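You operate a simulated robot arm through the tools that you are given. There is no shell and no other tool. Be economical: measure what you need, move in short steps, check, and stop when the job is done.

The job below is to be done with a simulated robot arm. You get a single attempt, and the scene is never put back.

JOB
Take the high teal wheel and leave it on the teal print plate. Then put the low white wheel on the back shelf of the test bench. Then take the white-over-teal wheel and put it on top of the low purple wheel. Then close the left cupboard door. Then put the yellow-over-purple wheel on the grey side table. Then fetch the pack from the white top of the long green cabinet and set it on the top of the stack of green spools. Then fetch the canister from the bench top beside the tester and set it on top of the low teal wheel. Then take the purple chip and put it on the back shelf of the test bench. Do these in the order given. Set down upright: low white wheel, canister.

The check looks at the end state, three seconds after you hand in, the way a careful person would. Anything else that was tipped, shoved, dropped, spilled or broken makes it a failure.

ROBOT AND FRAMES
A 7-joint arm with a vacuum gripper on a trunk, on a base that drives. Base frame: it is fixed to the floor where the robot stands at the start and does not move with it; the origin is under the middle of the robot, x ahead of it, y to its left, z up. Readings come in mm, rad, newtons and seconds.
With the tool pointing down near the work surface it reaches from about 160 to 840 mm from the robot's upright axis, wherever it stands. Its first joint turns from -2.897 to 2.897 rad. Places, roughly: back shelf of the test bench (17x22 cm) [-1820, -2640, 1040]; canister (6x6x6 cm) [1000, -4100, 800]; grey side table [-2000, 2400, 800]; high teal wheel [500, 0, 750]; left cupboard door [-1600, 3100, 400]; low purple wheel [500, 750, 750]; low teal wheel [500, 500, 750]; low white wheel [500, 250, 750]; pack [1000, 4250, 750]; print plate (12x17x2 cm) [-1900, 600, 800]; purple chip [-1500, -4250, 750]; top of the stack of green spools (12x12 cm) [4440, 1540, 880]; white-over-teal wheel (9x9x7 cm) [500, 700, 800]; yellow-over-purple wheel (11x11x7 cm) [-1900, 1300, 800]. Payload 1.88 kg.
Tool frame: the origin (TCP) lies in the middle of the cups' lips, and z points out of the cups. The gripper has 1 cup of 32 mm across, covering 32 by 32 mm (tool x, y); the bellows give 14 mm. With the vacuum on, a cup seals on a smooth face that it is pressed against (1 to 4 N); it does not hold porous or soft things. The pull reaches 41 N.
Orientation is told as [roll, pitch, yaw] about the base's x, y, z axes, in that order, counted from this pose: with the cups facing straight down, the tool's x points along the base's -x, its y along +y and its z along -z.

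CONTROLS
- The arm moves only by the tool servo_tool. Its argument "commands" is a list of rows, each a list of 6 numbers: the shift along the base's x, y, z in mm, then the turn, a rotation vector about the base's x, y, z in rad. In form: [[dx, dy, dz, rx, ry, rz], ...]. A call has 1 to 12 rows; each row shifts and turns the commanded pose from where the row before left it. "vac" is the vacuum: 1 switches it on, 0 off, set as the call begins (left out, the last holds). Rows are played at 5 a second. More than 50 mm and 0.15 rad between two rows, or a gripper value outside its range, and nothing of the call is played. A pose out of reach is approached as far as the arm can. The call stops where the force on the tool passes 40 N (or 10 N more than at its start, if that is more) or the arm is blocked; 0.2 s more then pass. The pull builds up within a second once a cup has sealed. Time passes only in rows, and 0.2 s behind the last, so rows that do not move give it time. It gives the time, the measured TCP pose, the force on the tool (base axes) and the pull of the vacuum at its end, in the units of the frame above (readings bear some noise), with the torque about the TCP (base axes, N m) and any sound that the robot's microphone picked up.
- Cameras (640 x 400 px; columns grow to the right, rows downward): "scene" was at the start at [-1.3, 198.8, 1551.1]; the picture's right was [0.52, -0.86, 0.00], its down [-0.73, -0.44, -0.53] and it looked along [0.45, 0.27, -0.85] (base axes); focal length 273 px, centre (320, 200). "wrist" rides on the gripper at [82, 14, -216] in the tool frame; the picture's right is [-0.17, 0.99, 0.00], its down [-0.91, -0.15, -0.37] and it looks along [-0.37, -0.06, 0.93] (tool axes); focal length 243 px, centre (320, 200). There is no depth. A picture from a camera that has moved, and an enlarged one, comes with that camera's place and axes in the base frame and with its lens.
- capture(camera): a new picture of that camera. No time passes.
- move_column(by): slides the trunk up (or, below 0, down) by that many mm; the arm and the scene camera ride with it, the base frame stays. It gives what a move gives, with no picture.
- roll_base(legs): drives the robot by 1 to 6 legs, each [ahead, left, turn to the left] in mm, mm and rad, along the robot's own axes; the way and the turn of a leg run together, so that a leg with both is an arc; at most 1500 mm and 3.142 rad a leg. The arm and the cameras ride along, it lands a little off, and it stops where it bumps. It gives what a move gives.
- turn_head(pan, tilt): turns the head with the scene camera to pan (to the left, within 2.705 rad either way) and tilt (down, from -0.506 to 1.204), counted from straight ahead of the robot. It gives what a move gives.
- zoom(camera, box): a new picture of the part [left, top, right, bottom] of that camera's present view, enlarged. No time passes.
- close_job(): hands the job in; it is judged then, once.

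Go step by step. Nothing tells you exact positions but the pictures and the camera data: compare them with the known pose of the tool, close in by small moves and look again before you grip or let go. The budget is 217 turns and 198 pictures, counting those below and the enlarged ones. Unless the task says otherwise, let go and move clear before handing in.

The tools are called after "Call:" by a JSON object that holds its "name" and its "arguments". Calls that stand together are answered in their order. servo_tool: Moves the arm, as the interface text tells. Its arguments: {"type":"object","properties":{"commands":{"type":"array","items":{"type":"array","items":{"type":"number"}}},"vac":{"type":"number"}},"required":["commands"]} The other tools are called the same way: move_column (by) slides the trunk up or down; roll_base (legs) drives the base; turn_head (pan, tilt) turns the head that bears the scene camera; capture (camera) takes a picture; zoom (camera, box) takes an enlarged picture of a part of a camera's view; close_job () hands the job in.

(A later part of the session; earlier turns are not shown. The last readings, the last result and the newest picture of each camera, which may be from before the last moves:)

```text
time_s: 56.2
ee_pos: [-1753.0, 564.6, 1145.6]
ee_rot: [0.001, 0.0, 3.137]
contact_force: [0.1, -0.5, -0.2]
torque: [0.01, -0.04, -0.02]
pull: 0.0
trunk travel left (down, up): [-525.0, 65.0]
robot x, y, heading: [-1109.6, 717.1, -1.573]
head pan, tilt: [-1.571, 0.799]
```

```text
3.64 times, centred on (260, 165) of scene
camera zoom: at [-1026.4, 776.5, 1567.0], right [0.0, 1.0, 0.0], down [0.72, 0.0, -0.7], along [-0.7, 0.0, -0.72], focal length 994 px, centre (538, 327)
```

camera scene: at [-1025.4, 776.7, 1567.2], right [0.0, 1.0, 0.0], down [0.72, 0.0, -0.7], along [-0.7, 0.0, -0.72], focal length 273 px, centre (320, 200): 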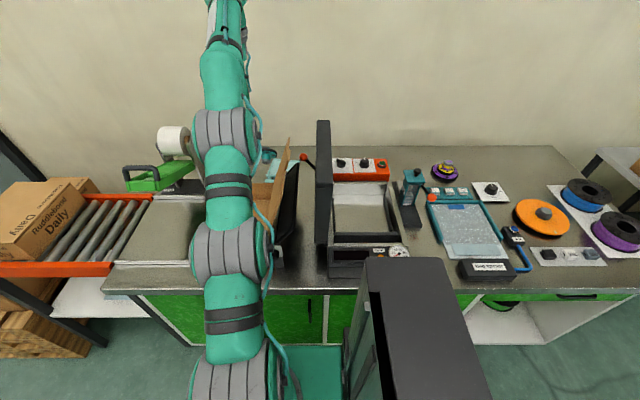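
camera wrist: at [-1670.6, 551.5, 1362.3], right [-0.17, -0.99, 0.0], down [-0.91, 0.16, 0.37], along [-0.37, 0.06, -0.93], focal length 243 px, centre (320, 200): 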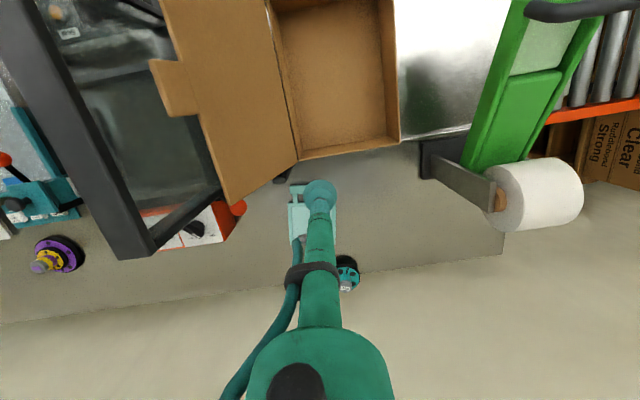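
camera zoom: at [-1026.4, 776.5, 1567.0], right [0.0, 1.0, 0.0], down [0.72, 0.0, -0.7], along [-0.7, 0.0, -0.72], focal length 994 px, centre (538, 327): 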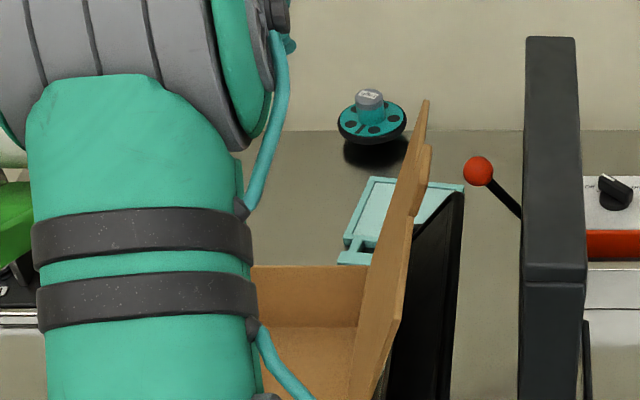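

The high teal wheel has landed upright at about (-2100, 563), near the back of the counter. I test the reach with the empty cup lower down, where the arm reaches farther.

Call:
{"name": "servo_tool", "arguments": {"commands": [[0, 0, -40, 0, 0, 0], [0, 0, -40, 0, 0, 0], [0, 0, -40, 0, 0, 0], [0, 0, -40, 0, 0, 0], [-40, 0, -10, 0, 0, 0], [-40, 0, -10, 0, 0, 0], [-40, 0, 0, 0, 0, 0], [-40, 0, 0, 0, 0, 0], [-40, 0, 0, 0, 0, 0], [0, 0, 0, 0, 0, 0]]}}

Call:
{"name": "capture", "arguments": {"camera": "wrist"}}

Call:
{"name": "capture", "arguments": {"camera": "scene"}}

```text
time_s: 58.4
ee_pos: [-1865.6, 563.5, 965.8]
ee_rot: [0.0, 0.001, 3.139]
contact_force: [0.5, -1.2, 0.1]
torque: [0.0, 0.05, 0.0]
pull: 0.0
out of reach, approached as far as the arm can: row 7, 8, 9
trunk travel left (down, up): [-525.0, 65.0]
robot x, y, heading: [-1109.4, 714.1, -1.571]
head pan, tilt: [-1.571, 0.799]
```

```text
154 pictures are left
camera wrist: at [-1783.0, 550.4, 1181.5], right [-0.17, -0.99, 0.0], down [-0.91, 0.16, 0.37], along [-0.37, 0.06, -0.93], focal length 243 px, centre (320, 200)
```

wrist: 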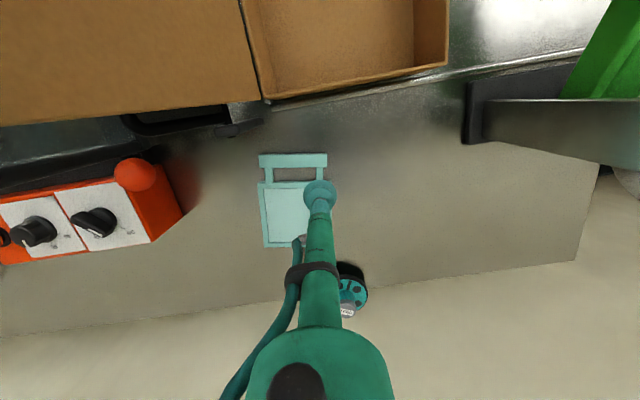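

```text
153 pictures are left
camera scene: at [-1026.0, 776.6, 1567.0], right [0.0, 1.0, 0.0], down [0.72, 0.0, -0.7], along [-0.7, 0.0, -0.72], focal length 273 px, centre (320, 200)
```

scene: 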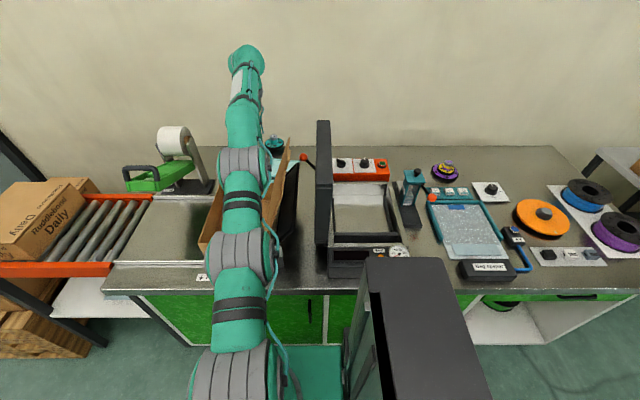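

The arm runs out of reach at x ≈ -1866, so I need to know my arm axis better. I retract and swing to test the reach straight ahead of the robot.

Call:
{"name": "servo_tool", "arguments": {"commands": [[20, 0, 40, 0, 0, 0], [20, 0, 40, 0, 0, 0], [20, 0, 40, 0, 0, 0], [20, 0, 40, 0, 0, 0], [45, 0, 20, 0, 0, 0], [48, 0, 0, 0, 0, 0], [48, 0, 0, 0, 0, 0], [48, 0, 0, 0, 0, 0], [33, 0, 0, 0, 0, 0], [3, -42, 0, 0, 0, 0.1], [7, -41, 0, 0, 0, 0.092], [12, -40, 0, 0, 0, 0.092]]}}

Call:
{"name": "servo_tool", "arguments": {"commands": [[16, -38, 0, 0, 0, 0.092], [21, -36, 0, 0, 0, 0.092], [25, -34, 0, 0, 0, 0.092], [28, -30, 0, 0, 0, 0.092], [32, -27, 0, 0, 0, 0.092], [34, -23, 0, 0, 0, 0.092], [38, -19, 0, 0, 0, 0.092], [39, -14, 0, 0, 0, 0.092], [41, -10, 0, 0, 0, 0.092], [41, -5, 0, 0, 0, 0.092], [42, 0, 0, 0, 0, 0.092], [0, 0, 0, 0, 0, 0.0]]}}

Call:
{"name": "servo_tool", "arguments": {"commands": [[0, -20, -45, 0, 0, 0.0], [0, -20, -45, 0, 0, 0.0], [0, -20, -45, 0, 0, 0.0], [0, -20, -45, 0, 0, 0.0], [0, -48, 0, 0, 0, 0], [0, -48, 0, 0, 0, 0], [0, -48, 0, 0, 0, 0], [0, -48, 0, 0, 0, 0], [0, -48, 0, 0, 0, 0], [0, -48, 0, 0, 0, 0], [0, -48, 0, 0, 0, 0], [0, 0, 0, 0, 0, 0]]}}

```text
time_s: 61.0
ee_pos: [-1539.1, 442.1, 1145.6]
ee_rot: [0.0, -0.001, -2.861]
contact_force: [0.3, 0.1, -1.1]
torque: [-0.02, 0.0, -0.02]
pull: 0.1
trunk travel left (down, up): [-525.0, 65.0]
robot x, y, heading: [-1109.5, 720.9, -1.572]
head pan, tilt: [-1.571, 0.799]
```

```text
time_s: 63.6
ee_pos: [-1184.1, 206.6, 1146.6]
ee_rot: [-0.001, 0.001, -1.847]
contact_force: [1.0, 0.6, -0.2]
torque: [-0.02, 0.01, 0.03]
pull: 0.2
trunk travel left (down, up): [-525.0, 65.0]
robot x, y, heading: [-1107.8, 719.6, -1.574]
head pan, tilt: [-1.571, 0.799]
```

```text
time_s: 66.2
ee_pos: [-1177.4, -101.4, 963.0]
ee_rot: [0.0, 0.001, -1.848]
contact_force: [-0.1, 0.0, 0.6]
torque: [0.03, 0.03, 0.02]
pull: 0.0
out of reach, approached as far as the arm can: row 9, 10, 11
trunk travel left (down, up): [-525.0, 65.0]
robot x, y, heading: [-1112.8, 714.1, -1.576]
head pan, tilt: [-1.571, 0.799]
```

The arm axis sits about 65 mm ahead of the robot centre with ~770 mm reach. I'll retract the arm, back off, and face the cabinet head-on slightly left of the plate.

Call:
{"name": "servo_tool", "arguments": {"commands": [[0, 30, 40, 0, 0, 0.07], [0, 30, 40, 0, 0, 0.07], [0, 30, 40, 0, 0, 0.07], [10, 40, 28, 0, 0, 0.065], [10, 45, 15, 0, 0, 0], [10, 45, 0, 0, 0, 0], [10, 45, 0, 0, 0, 0], [10, 20, 0, 0, 0, 0], [15, 10, 0, 0, 0, 0], [0, 0, 0, 0, 0, 0]]}}

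Call:
{"name": "roll_base", "arguments": {"legs": [[0, 150, 0], [0, 0, -1.567], [0, 177, 0], [130, 0, 0]]}}

Call:
{"name": "turn_head", "arguments": {"pan": 0, "tilt": 0.85}}

Call:
{"name": "capture", "arguments": {"camera": "scene"}}

Call:
{"name": "capture", "arguments": {"camera": "wrist"}}

```text
time_s: 68.4
ee_pos: [-1111.4, 196.7, 1127.0]
ee_rot: [0.0, 0.0, -1.575]
contact_force: [0.0, -0.1, 0.0]
torque: [-0.01, 0.03, 0.01]
pull: 0.1
trunk travel left (down, up): [-525.0, 65.0]
robot x, y, heading: [-1110.5, 715.9, -1.576]
head pan, tilt: [-1.571, 0.799]
```

```text
time_s: 75.7
ee_pos: [-1612.6, 546.8, 1126.3]
ee_rot: [0.001, 0.002, 3.126]
contact_force: [-0.1, 0.5, 0.0]
torque: [0.01, 0.02, 0.0]
pull: 0.1
trunk travel left (down, up): [-525.0, 65.0]
robot x, y, heading: [-1093.0, 539.5, 3.133]
head pan, tilt: [-1.571, 0.799]
```

```text
time_s: 77.3
ee_pos: [-1611.7, 546.6, 1126.9]
ee_rot: [0.0, 0.0, 3.13]
contact_force: [-0.8, 0.4, 0.3]
torque: [0.02, 0.01, -0.02]
pull: 0.2
trunk travel left (down, up): [-525.0, 65.0]
robot x, y, heading: [-1089.6, 540.2, 3.127]
head pan, tilt: [0.0, 0.85]
```

```text
152 pictures are left
camera scene: at [-1110.9, 374.4, 1563.0], right [0.01, 1.0, 0.0], down [0.75, -0.01, -0.66], along [-0.66, 0.01, -0.75], focal length 273 px, centre (320, 200)
```

scene: 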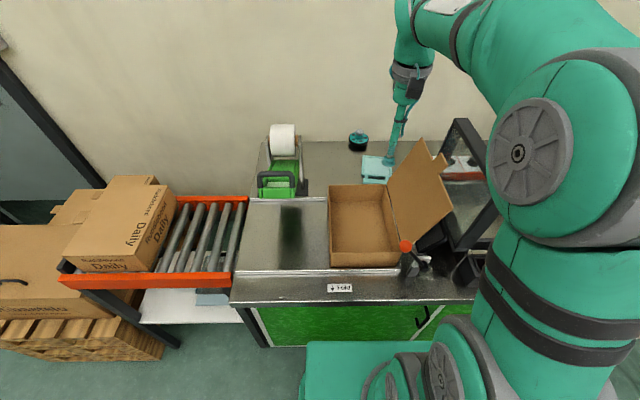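

```text
151 pictures are left
camera wrist: at [-1529.7, 531.7, 1343.2], right [-0.18, -0.98, 0.0], down [-0.91, 0.17, 0.37], along [-0.37, 0.07, -0.93], focal length 243 px, centre (320, 200)
```

wrist: 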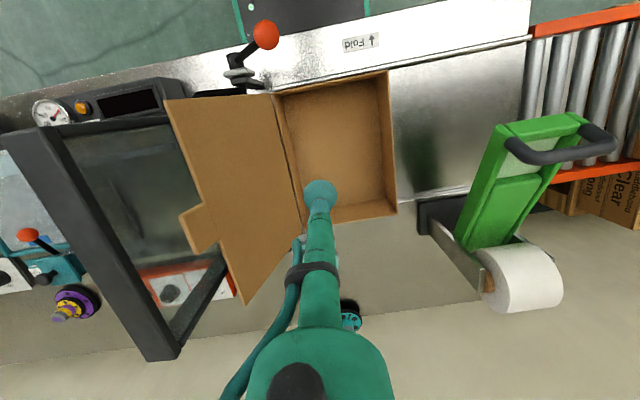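

I now have a clear line of sight to the wheel and plate. I zoom in to check the wheel's state.

Call:
{"name": "zoom", "arguments": {"camera": "scene", "box": [310, 110, 430, 200]}}

```text
4.44 times, centred on (370, 155) of scene
camera zoom: at [-1110.9, 374.4, 1563.0], right [0.01, 1.0, 0.0], down [0.75, -0.01, -0.66], along [-0.66, 0.01, -0.75], focal length 1214 px, centre (98, 400)
```

zoom: 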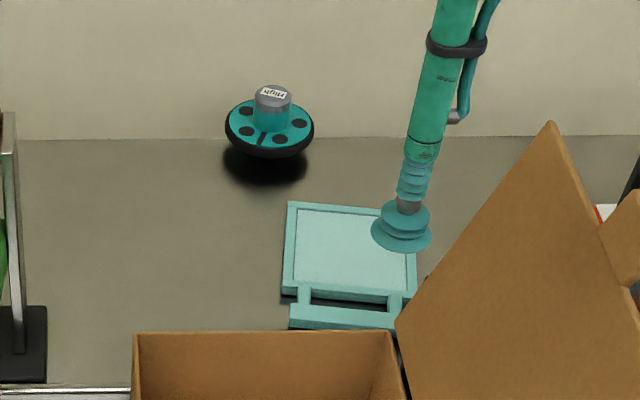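

The wheel stands upright at (-2107, 558) on its stub. I creep the base forward toward the cabinet.

Call:
{"name": "roll_base", "arguments": {"legs": [[60, 0, 0.012]]}}

Call:
{"name": "roll_base", "arguments": {"legs": [[20, 0, 0]]}}

Call:
{"name": "turn_head", "arguments": {"pan": 0, "tilt": 1.2}}

Call:
{"name": "capture", "arguments": {"camera": "scene"}}

```text
time_s: 78.3
ee_pos: [-1671.4, 540.6, 1126.4]
ee_rot: [0.001, 0.001, 3.14]
contact_force: [0.2, 0.4, -0.4]
torque: [-0.02, -0.01, -0.01]
pull: 0.0
trunk travel left (down, up): [-525.0, 65.0]
robot x, y, heading: [-1152.2, 538.8, 3.145]
head pan, tilt: [0.0, 0.85]
```

```text
time_s: 79.1
ee_pos: [-1690.2, 540.7, 1126.0]
ee_rot: [0.002, 0.002, 3.139]
contact_force: [0.5, -0.2, -0.1]
torque: [0.01, -0.03, 0.01]
pull: 0.1
trunk travel left (down, up): [-525.0, 65.0]
robot x, y, heading: [-1166.1, 539.3, 3.14]
head pan, tilt: [0.0, 0.85]
```

```text
time_s: 79.9
ee_pos: [-1690.6, 540.7, 1126.7]
ee_rot: [0.0, 0.002, 3.139]
contact_force: [0.8, 0.9, 0.6]
torque: [0.02, 0.03, -0.01]
pull: 0.0
trunk travel left (down, up): [-525.0, 65.0]
robot x, y, heading: [-1170.7, 539.1, 3.14]
head pan, tilt: [0.0, 1.201]
```

```text
149 pictures are left
camera scene: at [-1166.0, 374.5, 1539.4], right [0.0, 1.0, 0.0], down [0.93, 0.0, -0.36], along [-0.36, 0.0, -0.93], focal length 273 px, centre (320, 200)
```

scene: 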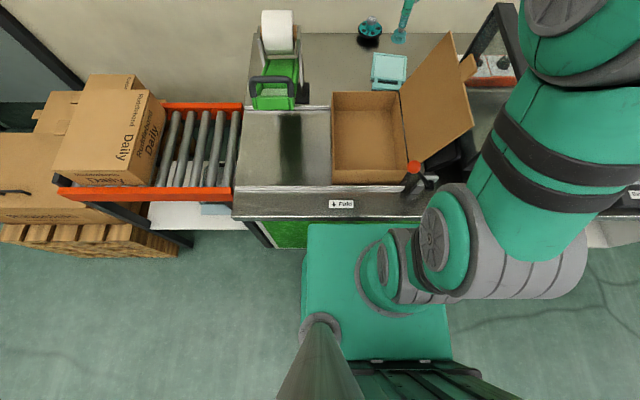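

No bump yet. I edge in a bit further.

Call:
{"name": "roll_base", "arguments": {"legs": [[15, 0, 0]]}}

Call:
{"name": "roll_base", "arguments": {"legs": [[15, 0, 0]]}}

Call:
{"name": "roll_base", "arguments": {"legs": [[15, 0, 0]]}}

Call:
{"name": "capture", "arguments": {"camera": "scene"}}

```text
time_s: 80.7
ee_pos: [-1694.6, 539.9, 1125.8]
ee_rot: [0.001, 0.001, 3.14]
contact_force: [-0.1, 0.0, 0.0]
torque: [0.02, 0.01, 0.0]
pull: 0.0
trunk travel left (down, up): [-525.0, 65.0]
robot x, y, heading: [-1172.5, 537.7, -3.135]
head pan, tilt: [0.0, 1.201]
stopped in leg 1: the robot was blocked; the commanded pose is now the measured one
```

```text
time_s: 81.4
ee_pos: [-1695.3, 542.3, 1125.5]
ee_rot: [-0.001, 0.0, 3.139]
contact_force: [-0.4, -0.3, 0.0]
torque: [0.0, -0.01, 0.0]
pull: 0.1
trunk travel left (down, up): [-525.0, 65.0]
robot x, y, heading: [-1171.8, 537.0, -3.137]
head pan, tilt: [0.0, 1.201]
stopped in leg 1: the robot was blocked; the commanded pose is now the measured one
```

```text
time_s: 82.1
ee_pos: [-1694.3, 542.1, 1126.2]
ee_rot: [-0.002, 0.002, 3.139]
contact_force: [-0.4, -0.1, 0.1]
torque: [-0.06, 0.01, 0.01]
pull: 0.1
trunk travel left (down, up): [-525.0, 65.0]
robot x, y, heading: [-1178.0, 542.4, -3.143]
head pan, tilt: [0.0, 1.201]
stopped in leg 1: the robot was blocked; the commanded pose is now the measured one
```

```text
148 pictures are left
camera scene: at [-1169.5, 374.9, 1539.3], right [0.0, 1.0, 0.0], down [0.93, 0.0, -0.36], along [-0.36, 0.0, -0.93], focal length 273 px, centre (320, 200)
```

scene: 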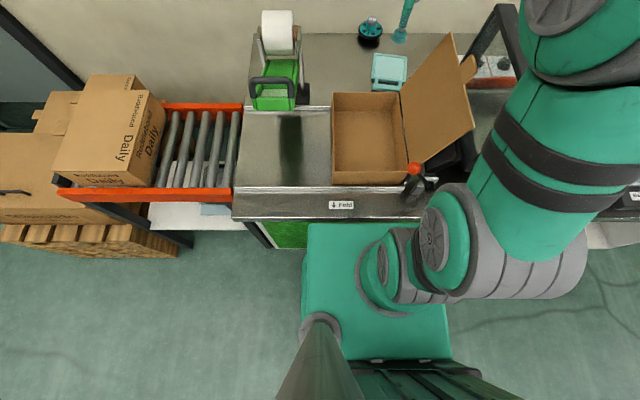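

The base is blocked at x ≈ -1174, about as near as it can get, so the wheel needs about 100 mm more than an upright tool reaches. I back off a hair and try reaching with the tool tilted ~19° outward.

Call:
{"name": "roll_base", "arguments": {"legs": [[-3, 0, 0]]}}

Call:
{"name": "servo_tool", "arguments": {"commands": [[-40, 2, -22, 0, 0.038, 0], [-40, 2, -22, 0, 0.038, 0], [-40, 2, -22, 0, 0.038, 0], [-40, 2, -22, 0, 0.038, 0], [-40, 2, -22, 0, 0.038, 0], [-40, 2, -22, 0, 0.038, 0], [-40, 2, -22, 0, 0.038, 0], [-40, 2, -22, 0, 0.038, 0], [-40, 2, -20, 0, 0.038, 0], [0, 0, 0, 0, 0, 0]]}}

Call:
{"name": "turn_head", "arguments": {"pan": 0, "tilt": 0.7}}

Call:
{"name": "capture", "arguments": {"camera": "scene"}}

Call:
{"name": "capture", "arguments": {"camera": "wrist"}}

```text
time_s: 82.8
ee_pos: [-1692.4, 540.8, 1126.3]
ee_rot: [-0.002, 0.002, 3.14]
contact_force: [-0.1, 0.1, 0.5]
torque: [-0.03, -0.02, -0.01]
pull: 0.0
trunk travel left (down, up): [-525.0, 65.0]
robot x, y, heading: [-1171.3, 542.1, -3.141]
head pan, tilt: [0.0, 1.201]
```

```text
time_s: 85.0
ee_pos: [-2052.0, 559.3, 928.4]
ee_rot: [0.001, -0.341, 3.141]
contact_force: [-0.3, 0.0, -0.5]
torque: [0.01, -0.01, 0.0]
pull: 0.1
trunk travel left (down, up): [-525.0, 65.0]
robot x, y, heading: [-1169.6, 540.6, -3.137]
head pan, tilt: [0.0, 1.201]
```

```text
time_s: 86.0
ee_pos: [-2053.9, 560.4, 928.6]
ee_rot: [0.001, -0.341, 3.141]
contact_force: [-0.5, 0.2, 0.0]
torque: [-0.02, -0.01, -0.03]
pull: 0.1
trunk travel left (down, up): [-525.0, 65.0]
robot x, y, heading: [-1168.4, 540.1, -3.143]
head pan, tilt: [0.0, 0.7]
```

```text
147 pictures are left
camera scene: at [-1195.6, 374.9, 1575.2], right [0.0, 1.0, 0.0], down [0.64, 0.0, -0.76], along [-0.76, 0.0, -0.64], focal length 273 px, centre (320, 200)
```

scene: 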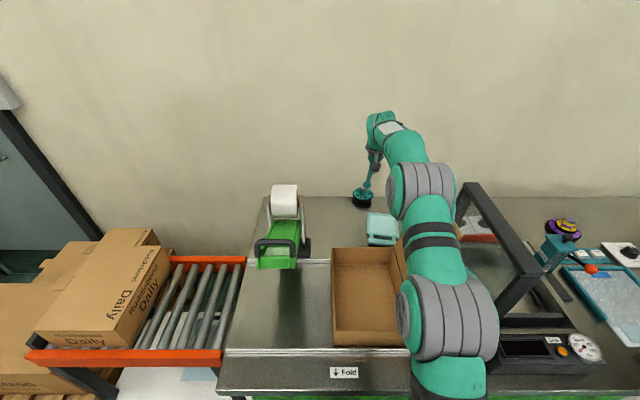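

```text
146 pictures are left
camera wrist: at [-1903.0, 545.0, 1105.8], right [-0.16, -0.99, 0.05], down [-0.74, 0.15, 0.66], along [-0.66, 0.06, -0.75], focal length 243 px, centre (320, 200)
```

wrist: 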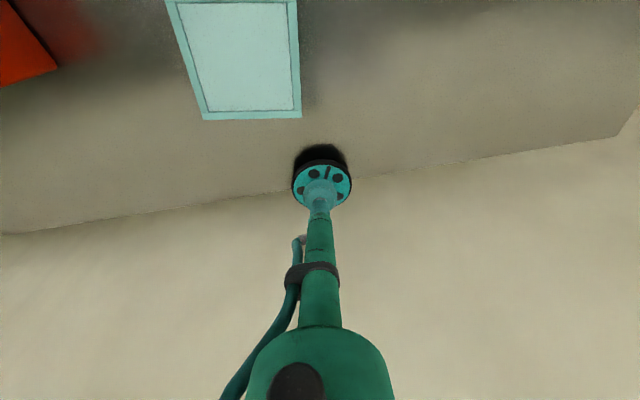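

The tilted tool gets to x = -2052 with reach to spare. I zoom in on the cup and knob.

Call:
{"name": "zoom", "arguments": {"camera": "scene", "box": [335, 160, 395, 220]}}

Call:
{"name": "zoom", "arguments": {"camera": "wrist", "box": [270, 140, 370, 230]}}

```text
6.67 times, centred on (365, 190) of scene
camera zoom: at [-1195.6, 374.9, 1575.2], right [0.0, 1.0, 0.0], down [0.64, 0.0, -0.76], along [-0.76, 0.0, -0.64], focal length 1821 px, centre (20, 267)
```

zoom: 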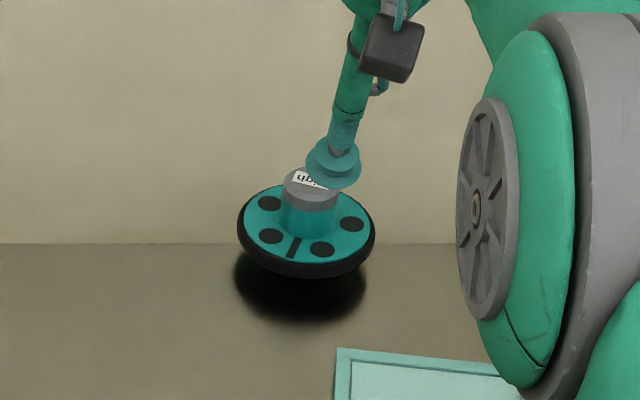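

```text
4.44 times, centred on (320, 185) of wrist
camera zoom: at [-1903.0, 545.0, 1105.8], right [-0.16, -0.99, 0.05], down [-0.74, 0.15, 0.66], along [-0.66, 0.06, -0.75], focal length 1078 px, centre (320, 267)
```

zoom: 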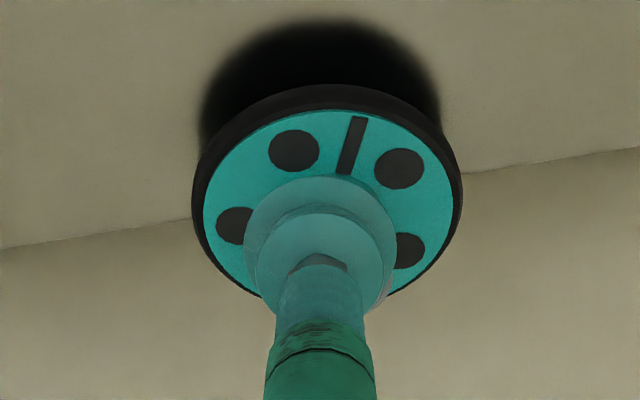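

The knob top is about at (-2108, 558, 877). I move above it and then reduce the tilt as far as reach allows.

Call:
{"name": "servo_tool", "arguments": {"commands": [[-26, -1, -12, 0, 0, 0], [-26, -1, -12, 0, 0, 0], [0, 0, -5, 0, -0.03, 0], [0, 0, 0, 0, -0.03, 0], [0, 0, 0, 0, -0.03, 0], [0, 0, 0, 0, -0.03, 0], [0, 0, 0, 0, 0, 0]]}}

Call:
{"name": "zoom", "arguments": {"camera": "scene", "box": [335, 160, 395, 220]}}

Call:
{"name": "zoom", "arguments": {"camera": "wrist", "box": [270, 140, 370, 230]}}

```text
time_s: 87.6
ee_pos: [-2087.9, 552.9, 898.3]
ee_rot: [0.001, -0.281, 3.141]
contact_force: [-0.6, -0.7, 0.2]
torque: [0.04, 0.05, 0.04]
pull: 0.0
out of reach, approached as far as the arm can: row 4, 6
trunk travel left (down, up): [-525.0, 65.0]
robot x, y, heading: [-1168.2, 541.0, -3.137]
head pan, tilt: [0.0, 0.7]
```

```text
6.67 times, centred on (365, 190) of scene
camera zoom: at [-1195.7, 374.9, 1575.3], right [0.0, 1.0, 0.0], down [0.64, 0.0, -0.76], along [-0.76, 0.0, -0.64], focal length 1821 px, centre (20, 267)
```

zoom: 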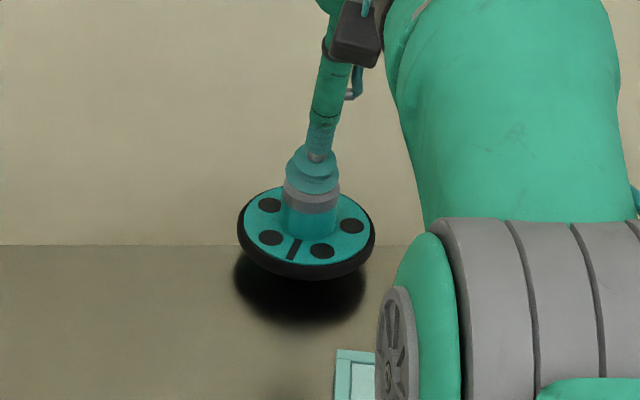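

```text
4.44 times, centred on (320, 185) of wrist
camera zoom: at [-1949.4, 540.0, 1083.4], right [-0.16, -0.99, 0.05], down [-0.77, 0.15, 0.61], along [-0.61, 0.06, -0.79], focal length 1078 px, centre (320, 267)
```

zoom: 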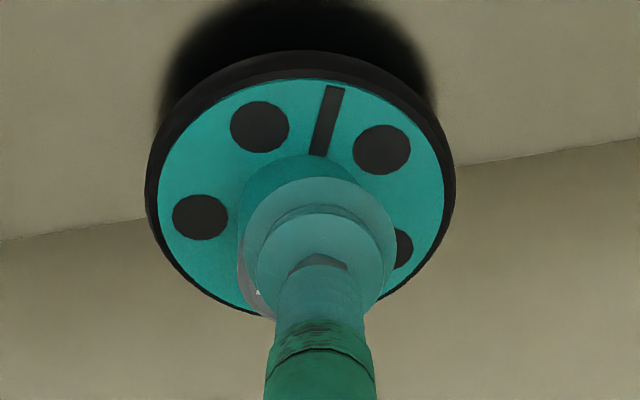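

The cup is close above the knob, slightly short. I restore some tilt, move on toward (-2107, 556) and press down gently with the vacuum on.

Call:
{"name": "servo_tool", "arguments": {"commands": [[0, 2, 0, 0, 0.05, 0], [-10, 2, -2, 0, 0, 0], [-8, 0, -7, 0, 0, 0], [0, 0, -4, 0, 0, 0], [0, 0, -3, 0, 0, 0], [0, 0, 0, 0, 0, 0]], "vac": 1}}

Call:
{"name": "zoom", "arguments": {"camera": "scene", "box": [335, 160, 395, 220]}}

Call:
{"name": "zoom", "arguments": {"camera": "wrist", "box": [270, 140, 370, 230]}}

```text
time_s: 89.0
ee_pos: [-2104.3, 557.7, 883.7]
ee_rot: [0.0, -0.332, 3.139]
contact_force: [-0.3, -0.8, 0.3]
torque: [0.01, 0.0, 0.0]
pull: 0.1
trunk travel left (down, up): [-525.0, 65.0]
robot x, y, heading: [-1171.9, 541.5, -3.138]
head pan, tilt: [0.0, 0.7]
```

```text
6.67 times, centred on (365, 190) of scene
camera zoom: at [-1195.7, 374.9, 1575.3], right [0.0, 1.0, 0.0], down [0.64, 0.0, -0.76], along [-0.76, 0.0, -0.64], focal length 1821 px, centre (20, 267)
```

zoom: 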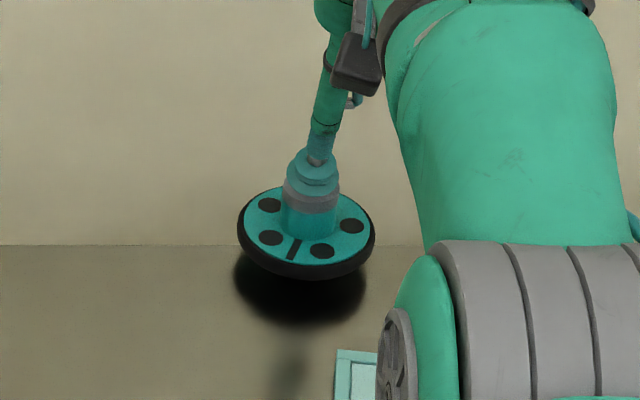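

```text
4.44 times, centred on (320, 185) of wrist
camera zoom: at [-1958.0, 544.0, 1061.2], right [-0.16, -0.99, 0.05], down [-0.74, 0.15, 0.65], along [-0.65, 0.06, -0.76], focal length 1078 px, centre (320, 267)
```

zoom: 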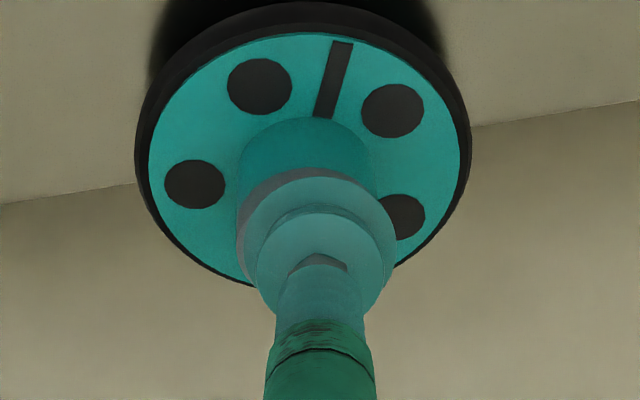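

Nearly touching and centred; I step further down.

Call:
{"name": "servo_tool", "arguments": {"commands": [[-1, 1, -2, 0, 0, 0], [0, 0, -2, 0, 0, 0], [0, 0, -2, 0, 0, 0], [0, 0, 0, 0, 0, 0]]}}

Call:
{"name": "servo_tool", "arguments": {"commands": [[0, 0, -2, 0, 0, 0], [0, 0, -2, 0, 0, 0], [0, 0, 0, 0, 0, 0]]}}

```text
time_s: 90.0
ee_pos: [-2106.0, 559.9, 876.0]
ee_rot: [-0.001, -0.33, 3.14]
contact_force: [0.1, -0.1, -0.4]
torque: [-0.01, -0.02, 0.03]
pull: 0.1
trunk travel left (down, up): [-525.0, 65.0]
robot x, y, heading: [-1171.1, 540.2, -3.143]
head pan, tilt: [0.0, 0.7]
```

```text
time_s: 90.8
ee_pos: [-2108.0, 559.9, 872.4]
ee_rot: [0.001, -0.331, 3.141]
contact_force: [0.2, 0.4, -0.4]
torque: [0.03, 0.02, 0.01]
pull: 0.1
trunk travel left (down, up): [-525.0, 65.0]
robot x, y, heading: [-1173.3, 538.9, -3.141]
head pan, tilt: [0.0, 0.7]
```

Call:
{"name": "zoom", "arguments": {"camera": "scene", "box": [335, 160, 395, 220]}}

Call:
{"name": "zoom", "arguments": {"camera": "wrist", "box": [270, 140, 370, 230]}}

```text
6.67 times, centred on (365, 190) of scene
camera zoom: at [-1195.7, 374.9, 1575.3], right [0.0, 1.0, 0.0], down [0.64, 0.0, -0.76], along [-0.76, 0.0, -0.64], focal length 1821 px, centre (20, 267)
```

zoom: 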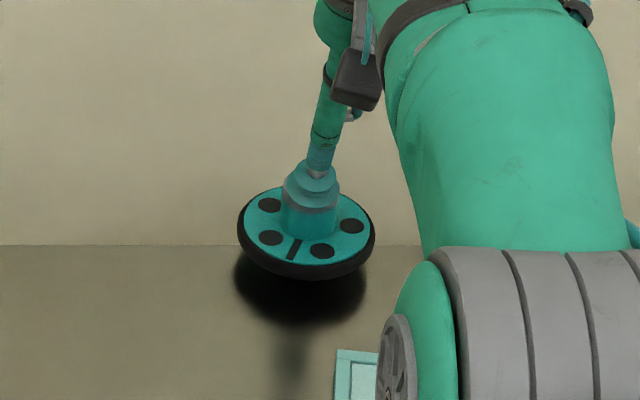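

```text
4.44 times, centred on (320, 185) of wrist
camera zoom: at [-1959.0, 545.1, 1051.2], right [-0.16, -0.99, 0.05], down [-0.74, 0.15, 0.65], along [-0.65, 0.06, -0.76], focal length 1078 px, centre (320, 267)
```

zoom: 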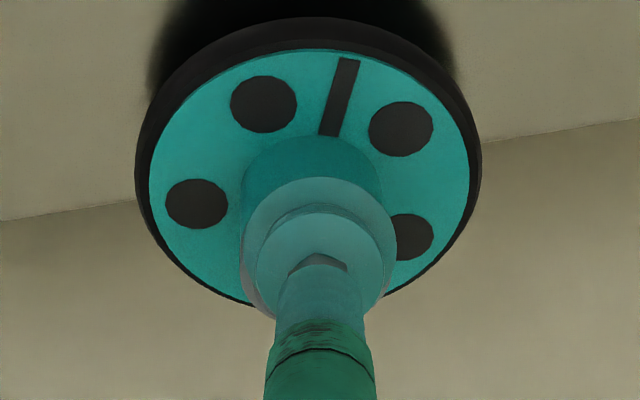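

The cup appears to have come down slightly in front of the knob; the knob is ~12 mm further back. I lift, shift and retry.

Call:
{"name": "servo_tool", "arguments": {"commands": [[0, 0, 12, 0, 0, 0], [-7, 0, 0, 0, 0.02, 0], [-6, 0, 0, 0, 0.02, 0], [0, 0, -4, 0, 0, 0], [0, 0, 0, 0, 0, 0]]}}

Call:
{"name": "zoom", "arguments": {"camera": "scene", "box": [350, 170, 380, 200]}}

Call:
{"name": "zoom", "arguments": {"camera": "wrist", "box": [270, 140, 370, 230]}}

```text
time_s: 92.0
ee_pos: [-2120.3, 559.4, 881.4]
ee_rot: [-0.001, -0.37, 3.141]
contact_force: [-0.7, -0.2, -0.3]
torque: [-0.01, 0.0, 0.03]
pull: 0.1
trunk travel left (down, up): [-525.0, 65.0]
robot x, y, heading: [-1173.1, 538.7, -3.136]
head pan, tilt: [0.0, 0.7]
```

```text
13.33 times, centred on (365, 185) of scene
camera zoom: at [-1195.6, 374.9, 1575.3], right [0.0, 1.0, 0.0], down [0.64, 0.0, -0.76], along [-0.76, 0.0, -0.64], focal length 3643 px, centre (-280, 400)
```

zoom: 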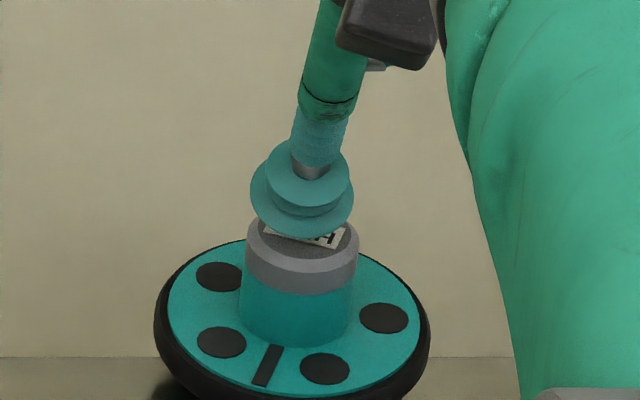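

```text
4.44 times, centred on (320, 185) of wrist
camera zoom: at [-1964.8, 544.7, 1053.6], right [-0.16, -0.99, 0.06], down [-0.72, 0.15, 0.68], along [-0.68, 0.06, -0.73], focal length 1078 px, centre (320, 267)
```

zoom: 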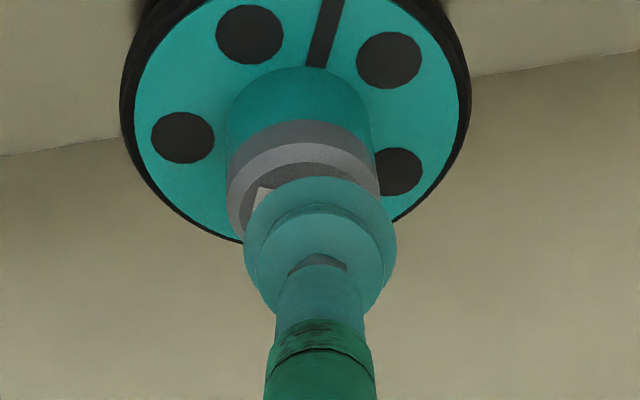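

Now both views agree: knob top at about (-2115, 560.5, 873). I shift slightly and press down in small steps.

Call:
{"name": "servo_tool", "arguments": {"commands": [[4, 1, 0, 0, 0, 0], [0, 0, -3, 0, 0, 0], [0, 0, -2, 0, 0, 0], [0, 0, -2, 0, 0, 0], [0, 0, 0, 0, 0, 0]]}}

Call:
{"name": "servo_tool", "arguments": {"commands": [[0, 0, -2, 0, 0, 0], [0, 0, 0, 0, 0, 0], [0, 0, 0, 0, 0, 0]]}}

Call:
{"name": "zoom", "arguments": {"camera": "scene", "box": [350, 170, 380, 200]}}

Call:
{"name": "zoom", "arguments": {"camera": "wrist", "box": [270, 140, 370, 230]}}

```text
time_s: 93.2
ee_pos: [-2115.7, 558.9, 873.8]
ee_rot: [0.0, -0.369, 3.139]
contact_force: [0.7, 0.0, 0.6]
torque: [-0.01, 0.01, 0.0]
pull: 0.1
trunk travel left (down, up): [-525.0, 65.0]
robot x, y, heading: [-1168.6, 538.4, -3.141]
head pan, tilt: [0.0, 0.7]
```

```text
time_s: 94.0
ee_pos: [-2115.6, 559.9, 872.6]
ee_rot: [0.0, -0.371, 3.141]
contact_force: [-0.2, -0.1, 1.1]
torque: [0.04, 0.03, 0.0]
pull: 0.1
trunk travel left (down, up): [-525.0, 65.0]
robot x, y, heading: [-1166.6, 535.5, -3.141]
head pan, tilt: [0.0, 0.7]
```

```text
13.33 times, centred on (365, 185) of scene
camera zoom: at [-1195.7, 374.9, 1575.3], right [0.0, 1.0, 0.0], down [0.64, 0.0, -0.76], along [-0.76, 0.0, -0.64], focal length 3643 px, centre (-280, 400)
```

zoom: 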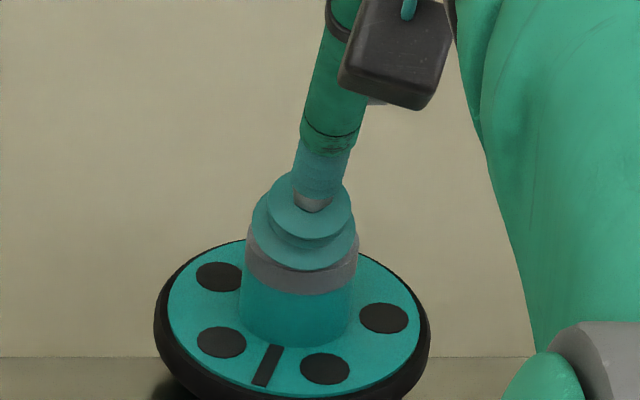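

```text
4.44 times, centred on (320, 185) of wrist
camera zoom: at [-1961.0, 545.9, 1043.9], right [-0.16, -0.99, 0.06], down [-0.72, 0.15, 0.68], along [-0.68, 0.06, -0.73], focal length 1078 px, centre (320, 267)
```

zoom: 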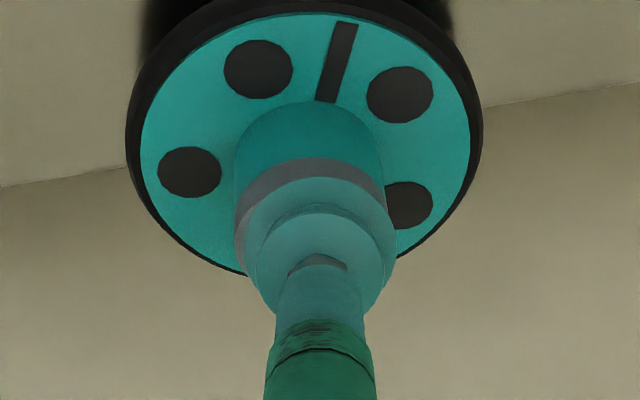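

Contact is just starting; I nudge -3 mm in x, +1.5 in y, and press a few millimetres more.

Call:
{"name": "servo_tool", "arguments": {"commands": [[-3, 1.5, 0, 0, 0, 0], [0, 0, -2, 0, 0, 0], [0, 0, -2, 0, 0, 0], [0, 0, 0, 0, 0, 0], [0, 0, 0, 0, 0, 0]]}}

Call:
{"name": "servo_tool", "arguments": {"commands": [[0, 0, -2, 0, 0, 0], [0, 0, 0, 0, 0, 0], [0, 0, 0, 0, 0, 0]]}}

```text
time_s: 95.2
ee_pos: [-2119.3, 563.8, 867.0]
ee_rot: [0.0, -0.37, 3.14]
contact_force: [0.3, -0.5, -0.4]
torque: [-0.03, 0.02, 0.0]
pull: 0.0
trunk travel left (down, up): [-525.0, 65.0]
robot x, y, heading: [-1172.1, 542.7, -3.14]
head pan, tilt: [0.0, 0.7]
```

```text
time_s: 96.0
ee_pos: [-2118.9, 562.6, 865.6]
ee_rot: [0.0, -0.371, 3.14]
contact_force: [0.1, 0.1, -0.8]
torque: [0.01, 0.02, 0.0]
pull: 0.1
trunk travel left (down, up): [-525.0, 65.0]
robot x, y, heading: [-1167.9, 538.8, -3.136]
head pan, tilt: [0.0, 0.7]
```

Call:
{"name": "zoom", "arguments": {"camera": "scene", "box": [350, 170, 380, 200]}}

Call:
{"name": "zoom", "arguments": {"camera": "wrist", "box": [270, 140, 370, 230]}}

```text
13.33 times, centred on (365, 185) of scene
camera zoom: at [-1195.6, 374.9, 1575.3], right [0.0, 1.0, 0.0], down [0.64, 0.0, -0.76], along [-0.76, 0.0, -0.64], focal length 3643 px, centre (-280, 400)
```

zoom: 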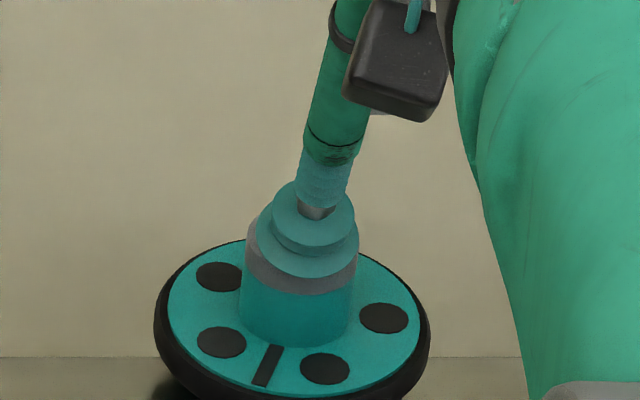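

```text
4.44 times, centred on (320, 185) of wrist
camera zoom: at [-1964.6, 548.0, 1037.7], right [-0.16, -0.99, 0.06], down [-0.72, 0.15, 0.68], along [-0.68, 0.06, -0.73], focal length 1078 px, centre (320, 267)
```

zoom: 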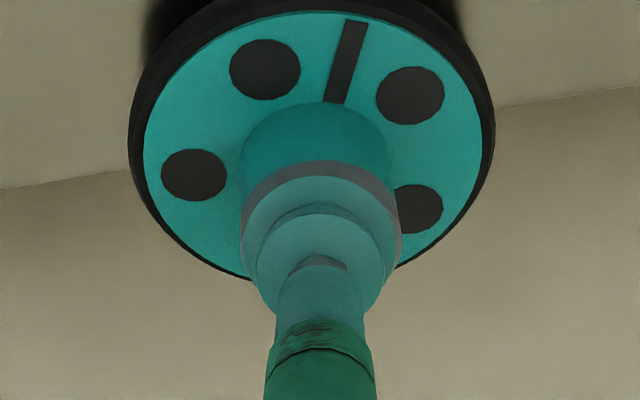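

Pressing depth seems enough, but I'm ~5 mm off centre. I lift slightly, recentre with a smaller tilt, and press again.

Call:
{"name": "servo_tool", "arguments": {"commands": [[0, 0, 10, 0, 0, 0], [5, -2, 0, 0, -0.02, 0], [0, 0, 0, 0, -0.02, 0], [0, 0, -3, 0, 0, 0], [0, 0, -3, 0, 0, 0], [0, 0, -2, 0, 0, 0], [0, 0, 0, 0, 0, 0], [0, 0, 0, 0, 0, 0]]}}

Call:
{"name": "servo_tool", "arguments": {"commands": [[0, 0, -2, 0, 0, 0], [0, 0, 0, 0, 0, 0], [0, 0, -2, 0, 0, 0], [0, 0, 0, 0, 0, 0], [0, 0, 0, 0, 0, 0]]}}

```text
time_s: 97.8
ee_pos: [-2108.0, 558.1, 866.6]
ee_rot: [0.001, -0.332, 3.139]
contact_force: [-0.1, 0.3, 0.1]
torque: [-0.02, 0.03, 0.0]
pull: 0.0
out of reach, approached as far as the arm can: row 3
trunk travel left (down, up): [-525.0, 65.0]
robot x, y, heading: [-1169.4, 543.4, -3.138]
head pan, tilt: [0.0, 0.7]
```

```text
time_s: 99.0
ee_pos: [-2106.5, 558.6, 862.8]
ee_rot: [0.0, -0.331, 3.141]
contact_force: [-0.3, 0.0, -0.1]
torque: [0.0, -0.02, -0.02]
pull: 0.1
trunk travel left (down, up): [-525.0, 65.0]
robot x, y, heading: [-1172.6, 542.3, -3.137]
head pan, tilt: [0.0, 0.7]
```

Call:
{"name": "zoom", "arguments": {"camera": "scene", "box": [350, 170, 380, 200]}}

Call:
{"name": "zoom", "arguments": {"camera": "wrist", "box": [270, 140, 370, 230]}}

```text
13.33 times, centred on (365, 185) of scene
camera zoom: at [-1195.7, 374.9, 1575.3], right [0.0, 1.0, 0.0], down [0.64, 0.0, -0.76], along [-0.76, 0.0, -0.64], focal length 3643 px, centre (-280, 400)
```

zoom: 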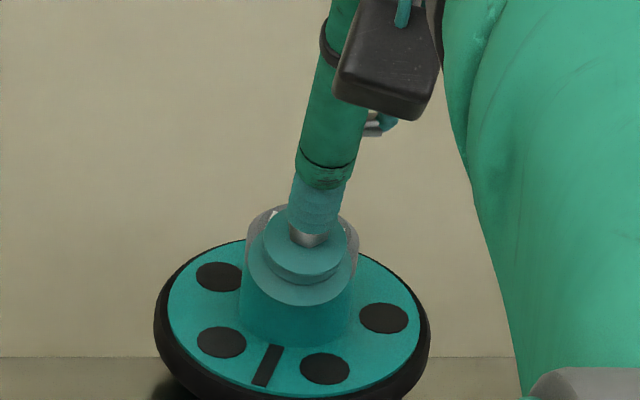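

```text
4.44 times, centred on (320, 185) of wrist
camera zoom: at [-1959.6, 544.5, 1041.4], right [-0.16, -0.99, 0.05], down [-0.74, 0.15, 0.65], along [-0.65, 0.06, -0.76], focal length 1078 px, centre (320, 267)
```

zoom: 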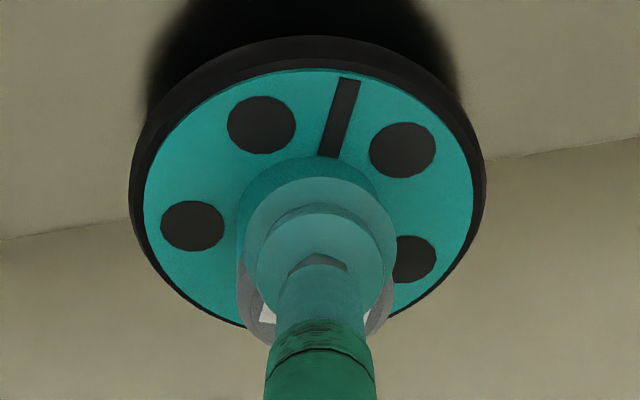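

Now it's plain the cup is in front of the knob: the knob is farther back (≈ -2136, z ≈ 856). I raise, tilt more to gain reach, and move out over it.

Call:
{"name": "servo_tool", "arguments": {"commands": [[0, 0, 15, 0, 0.04, 0], [0, 2, 10, 0, 0.04, 0], [-8, 2, 0, 0, 0.04, 0], [-10, 0, 0, 0, 0.02, 0], [-10, 0, 0, 0, 0, 0], [0, 0, -10, 0, 0, 0], [0, 0, 0, 0, 0, 0]]}}

Call:
{"name": "zoom", "arguments": {"camera": "scene", "box": [350, 170, 380, 200]}}

Call:
{"name": "zoom", "arguments": {"camera": "wrist", "box": [270, 140, 370, 230]}}

```text
time_s: 100.6
ee_pos: [-2135.6, 562.9, 877.7]
ee_rot: [-0.001, -0.472, 3.139]
contact_force: [-0.1, -0.3, -0.2]
torque: [-0.01, 0.01, -0.01]
pull: 0.1
trunk travel left (down, up): [-525.0, 65.0]
robot x, y, heading: [-1168.5, 537.4, -3.142]
head pan, tilt: [0.0, 0.7]
```

```text
13.33 times, centred on (365, 185) of scene
camera zoom: at [-1195.7, 374.9, 1575.3], right [0.0, 1.0, 0.0], down [0.64, 0.0, -0.76], along [-0.76, 0.0, -0.64], focal length 3643 px, centre (-280, 400)
```

zoom: 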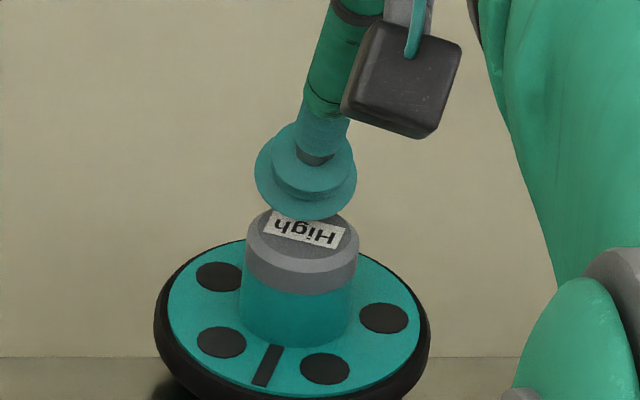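

```text
4.44 times, centred on (320, 185) of wrist
camera zoom: at [-1964.4, 548.4, 1033.1], right [-0.15, -0.99, 0.08], down [-0.64, 0.15, 0.75], along [-0.75, 0.06, -0.66], focal length 1078 px, centre (320, 267)
```

zoom: 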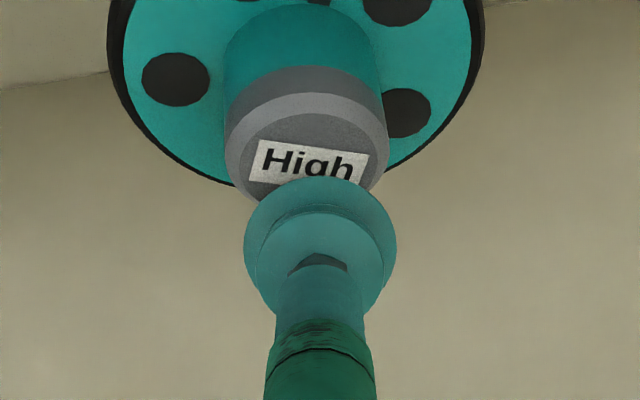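

Now the label and cup are both visible: knob top ≈ (-2127, 562, 860). I reduce tilt, centre on it and come down.

Call:
{"name": "servo_tool", "arguments": {"commands": [[8, 0, 0, 0, -0.03, 0], [0, 0, -5, 0, -0.03, 0], [0, 0, -3, 0, 0, 0], [0, 0, 0, 0, 0, 0]]}}

Call:
{"name": "zoom", "arguments": {"camera": "scene", "box": [350, 170, 380, 200]}}

Call:
{"name": "zoom", "arguments": {"camera": "wrist", "box": [270, 140, 370, 230]}}

```text
time_s: 101.6
ee_pos: [-2127.4, 561.7, 870.0]
ee_rot: [0.0, -0.409, 3.141]
contact_force: [-0.7, 0.7, -0.4]
torque: [0.02, 0.02, -0.04]
pull: 0.1
trunk travel left (down, up): [-525.0, 65.0]
robot x, y, heading: [-1168.5, 538.4, -3.139]
head pan, tilt: [0.0, 0.7]
```

```text
13.33 times, centred on (365, 185) of scene
camera zoom: at [-1195.6, 374.9, 1575.3], right [0.0, 1.0, 0.0], down [0.64, 0.0, -0.76], along [-0.76, 0.0, -0.64], focal length 3643 px, centre (-280, 400)
```

zoom: 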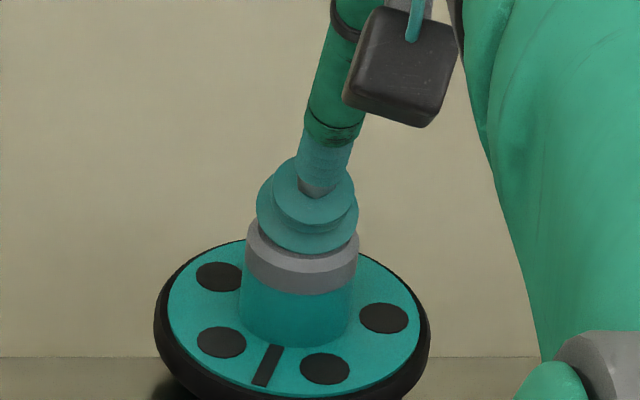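

```text
4.44 times, centred on (320, 185) of wrist
camera zoom: at [-1965.7, 548.7, 1035.4], right [-0.15, -0.99, 0.07], down [-0.69, 0.15, 0.71], along [-0.71, 0.06, -0.7], focal length 1078 px, centre (320, 267)
```

zoom: 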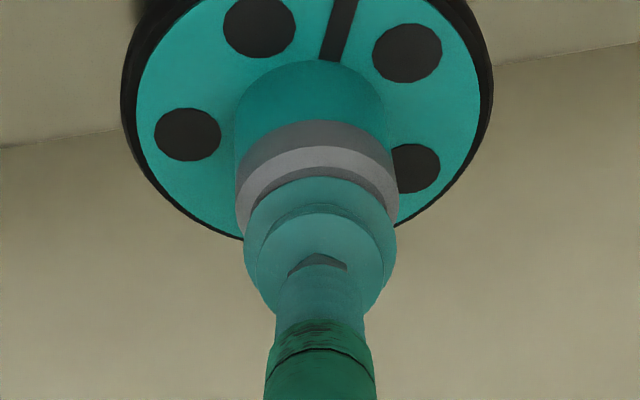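

Slight correction of +3 mm in x, then down in small steps.

Call:
{"name": "servo_tool", "arguments": {"commands": [[3, 0.5, -4, 0, 0, 0], [0, 0, -3, 0, 0, 0], [0, 0, -2, 0, 0, 0], [0, 0, 0, 0, 0, 0], [0, 0, -2, 0, 0, 0], [0, 0, 0, 0, 0, 0], [0, 0, 0, 0, 0, 0]]}}

Call:
{"name": "servo_tool", "arguments": {"commands": [[0, 0, -2, 0, 0, 0], [0, 0, 0, 0, 0, 0], [0, 0, 0, 0, 0, 0]]}}

Call:
{"name": "zoom", "arguments": {"camera": "scene", "box": [350, 170, 380, 200]}}

Call:
{"name": "zoom", "arguments": {"camera": "wrist", "box": [270, 140, 370, 230]}}

```text
time_s: 103.2
ee_pos: [-2124.3, 563.8, 860.3]
ee_rot: [0.0, -0.414, 3.14]
contact_force: [-1.8, -1.3, 6.7]
torque: [-0.1, -0.2, -0.02]
pull: 40.8
trunk travel left (down, up): [-525.0, 65.0]
robot x, y, heading: [-1168.8, 542.1, -3.135]
head pan, tilt: [0.0, 0.7]
```

```text
time_s: 104.0
ee_pos: [-2124.3, 563.0, 859.7]
ee_rot: [0.0, -0.416, 3.14]
contact_force: [-1.5, -0.3, 14.8]
torque: [-0.06, -0.27, -0.03]
pull: 40.5
trunk travel left (down, up): [-525.0, 65.0]
robot x, y, heading: [-1172.8, 541.5, -3.139]
head pan, tilt: [0.0, 0.7]
```

```text
13.33 times, centred on (365, 185) of scene
camera zoom: at [-1194.1, 374.9, 1575.4], right [0.0, 1.0, 0.0], down [0.64, 0.0, -0.77], along [-0.77, 0.0, -0.64], focal length 3643 px, centre (-280, 400)
```

zoom: 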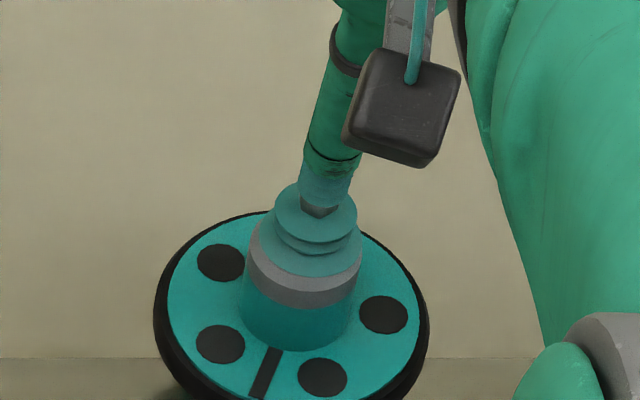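

```text
4.44 times, centred on (320, 185) of wrist
camera zoom: at [-1962.4, 549.4, 1025.2], right [-0.15, -0.99, 0.07], down [-0.69, 0.15, 0.71], along [-0.71, 0.06, -0.7], focal length 1078 px, centre (320, 267)
```

zoom: 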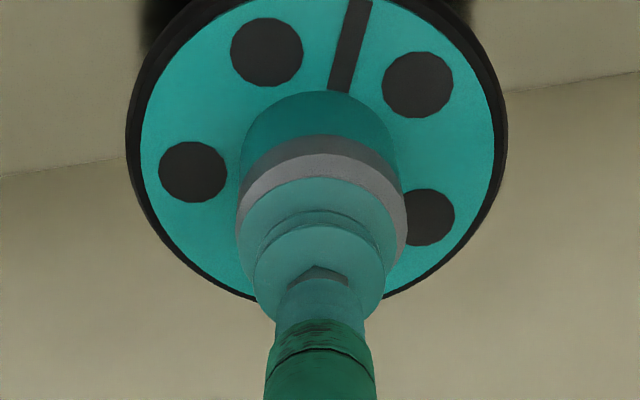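

Sealed with the tilted cup. I lift gently, bring the wheel inward and gradually level the tool.

Call:
{"name": "servo_tool", "arguments": {"commands": [[0, 0, 4, 0, 0, 0], [3, 0, 6, 0, 0, 0], [10, 0, 10, 0, 0, 0], [15, 0, 10, 0, -0.03, 0], [20, 0, 8, 0, -0.04, 0], [20, 0, 8, 0, -0.05, 0], [20, 0, 6, 0, -0.06, 0], [20, 0, 0, 0, -0.06, 0], [20, 0, 0, 0, -0.06, 0], [20, 0, 0, 0, -0.06, 0], [10, 0, 0, 0, -0.055, 0], [0, 0, 0, 0, 0, 0]]}}

Call:
{"name": "capture", "arguments": {"camera": "scene"}}

Call:
{"name": "capture", "arguments": {"camera": "wrist"}}

```text
time_s: 106.6
ee_pos: [-1966.5, 562.4, 909.4]
ee_rot: [-0.001, 0.005, 3.14]
contact_force: [0.0, 0.3, -0.6]
torque: [0.02, -0.21, 0.0]
pull: 41.2
trunk travel left (down, up): [-525.0, 65.0]
robot x, y, heading: [-1168.3, 541.5, -3.143]
head pan, tilt: [0.0, 0.7]
```

```text
123 pictures are left
camera scene: at [-1195.8, 374.9, 1575.3], right [0.0, 1.0, 0.0], down [0.64, 0.0, -0.76], along [-0.76, 0.0, -0.64], focal length 273 px, centre (320, 200)
```

scene: 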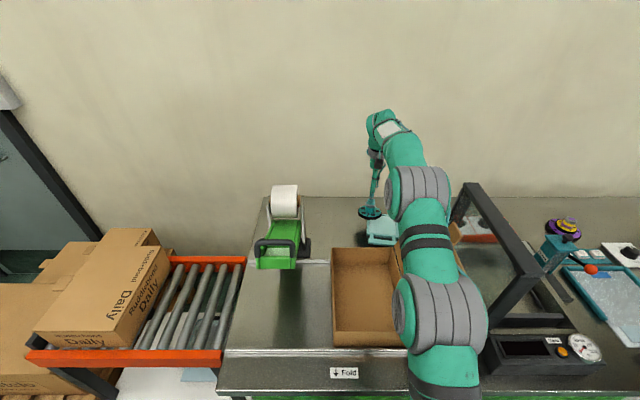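

```text
122 pictures are left
camera wrist: at [-1884.4, 549.1, 1125.9], right [-0.17, -0.99, 0.0], down [-0.92, 0.15, 0.37], along [-0.36, 0.06, -0.93], focal length 243 px, centre (320, 200)
```

wrist: 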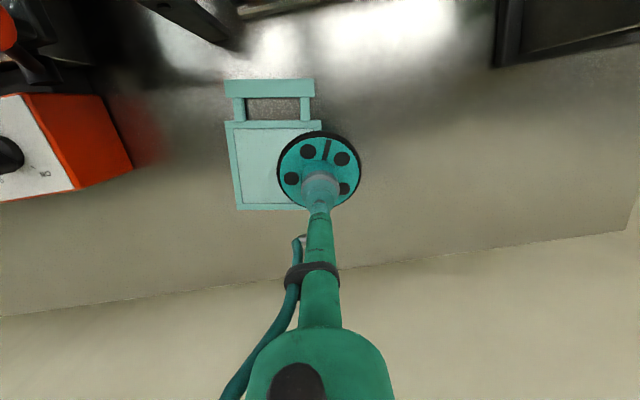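

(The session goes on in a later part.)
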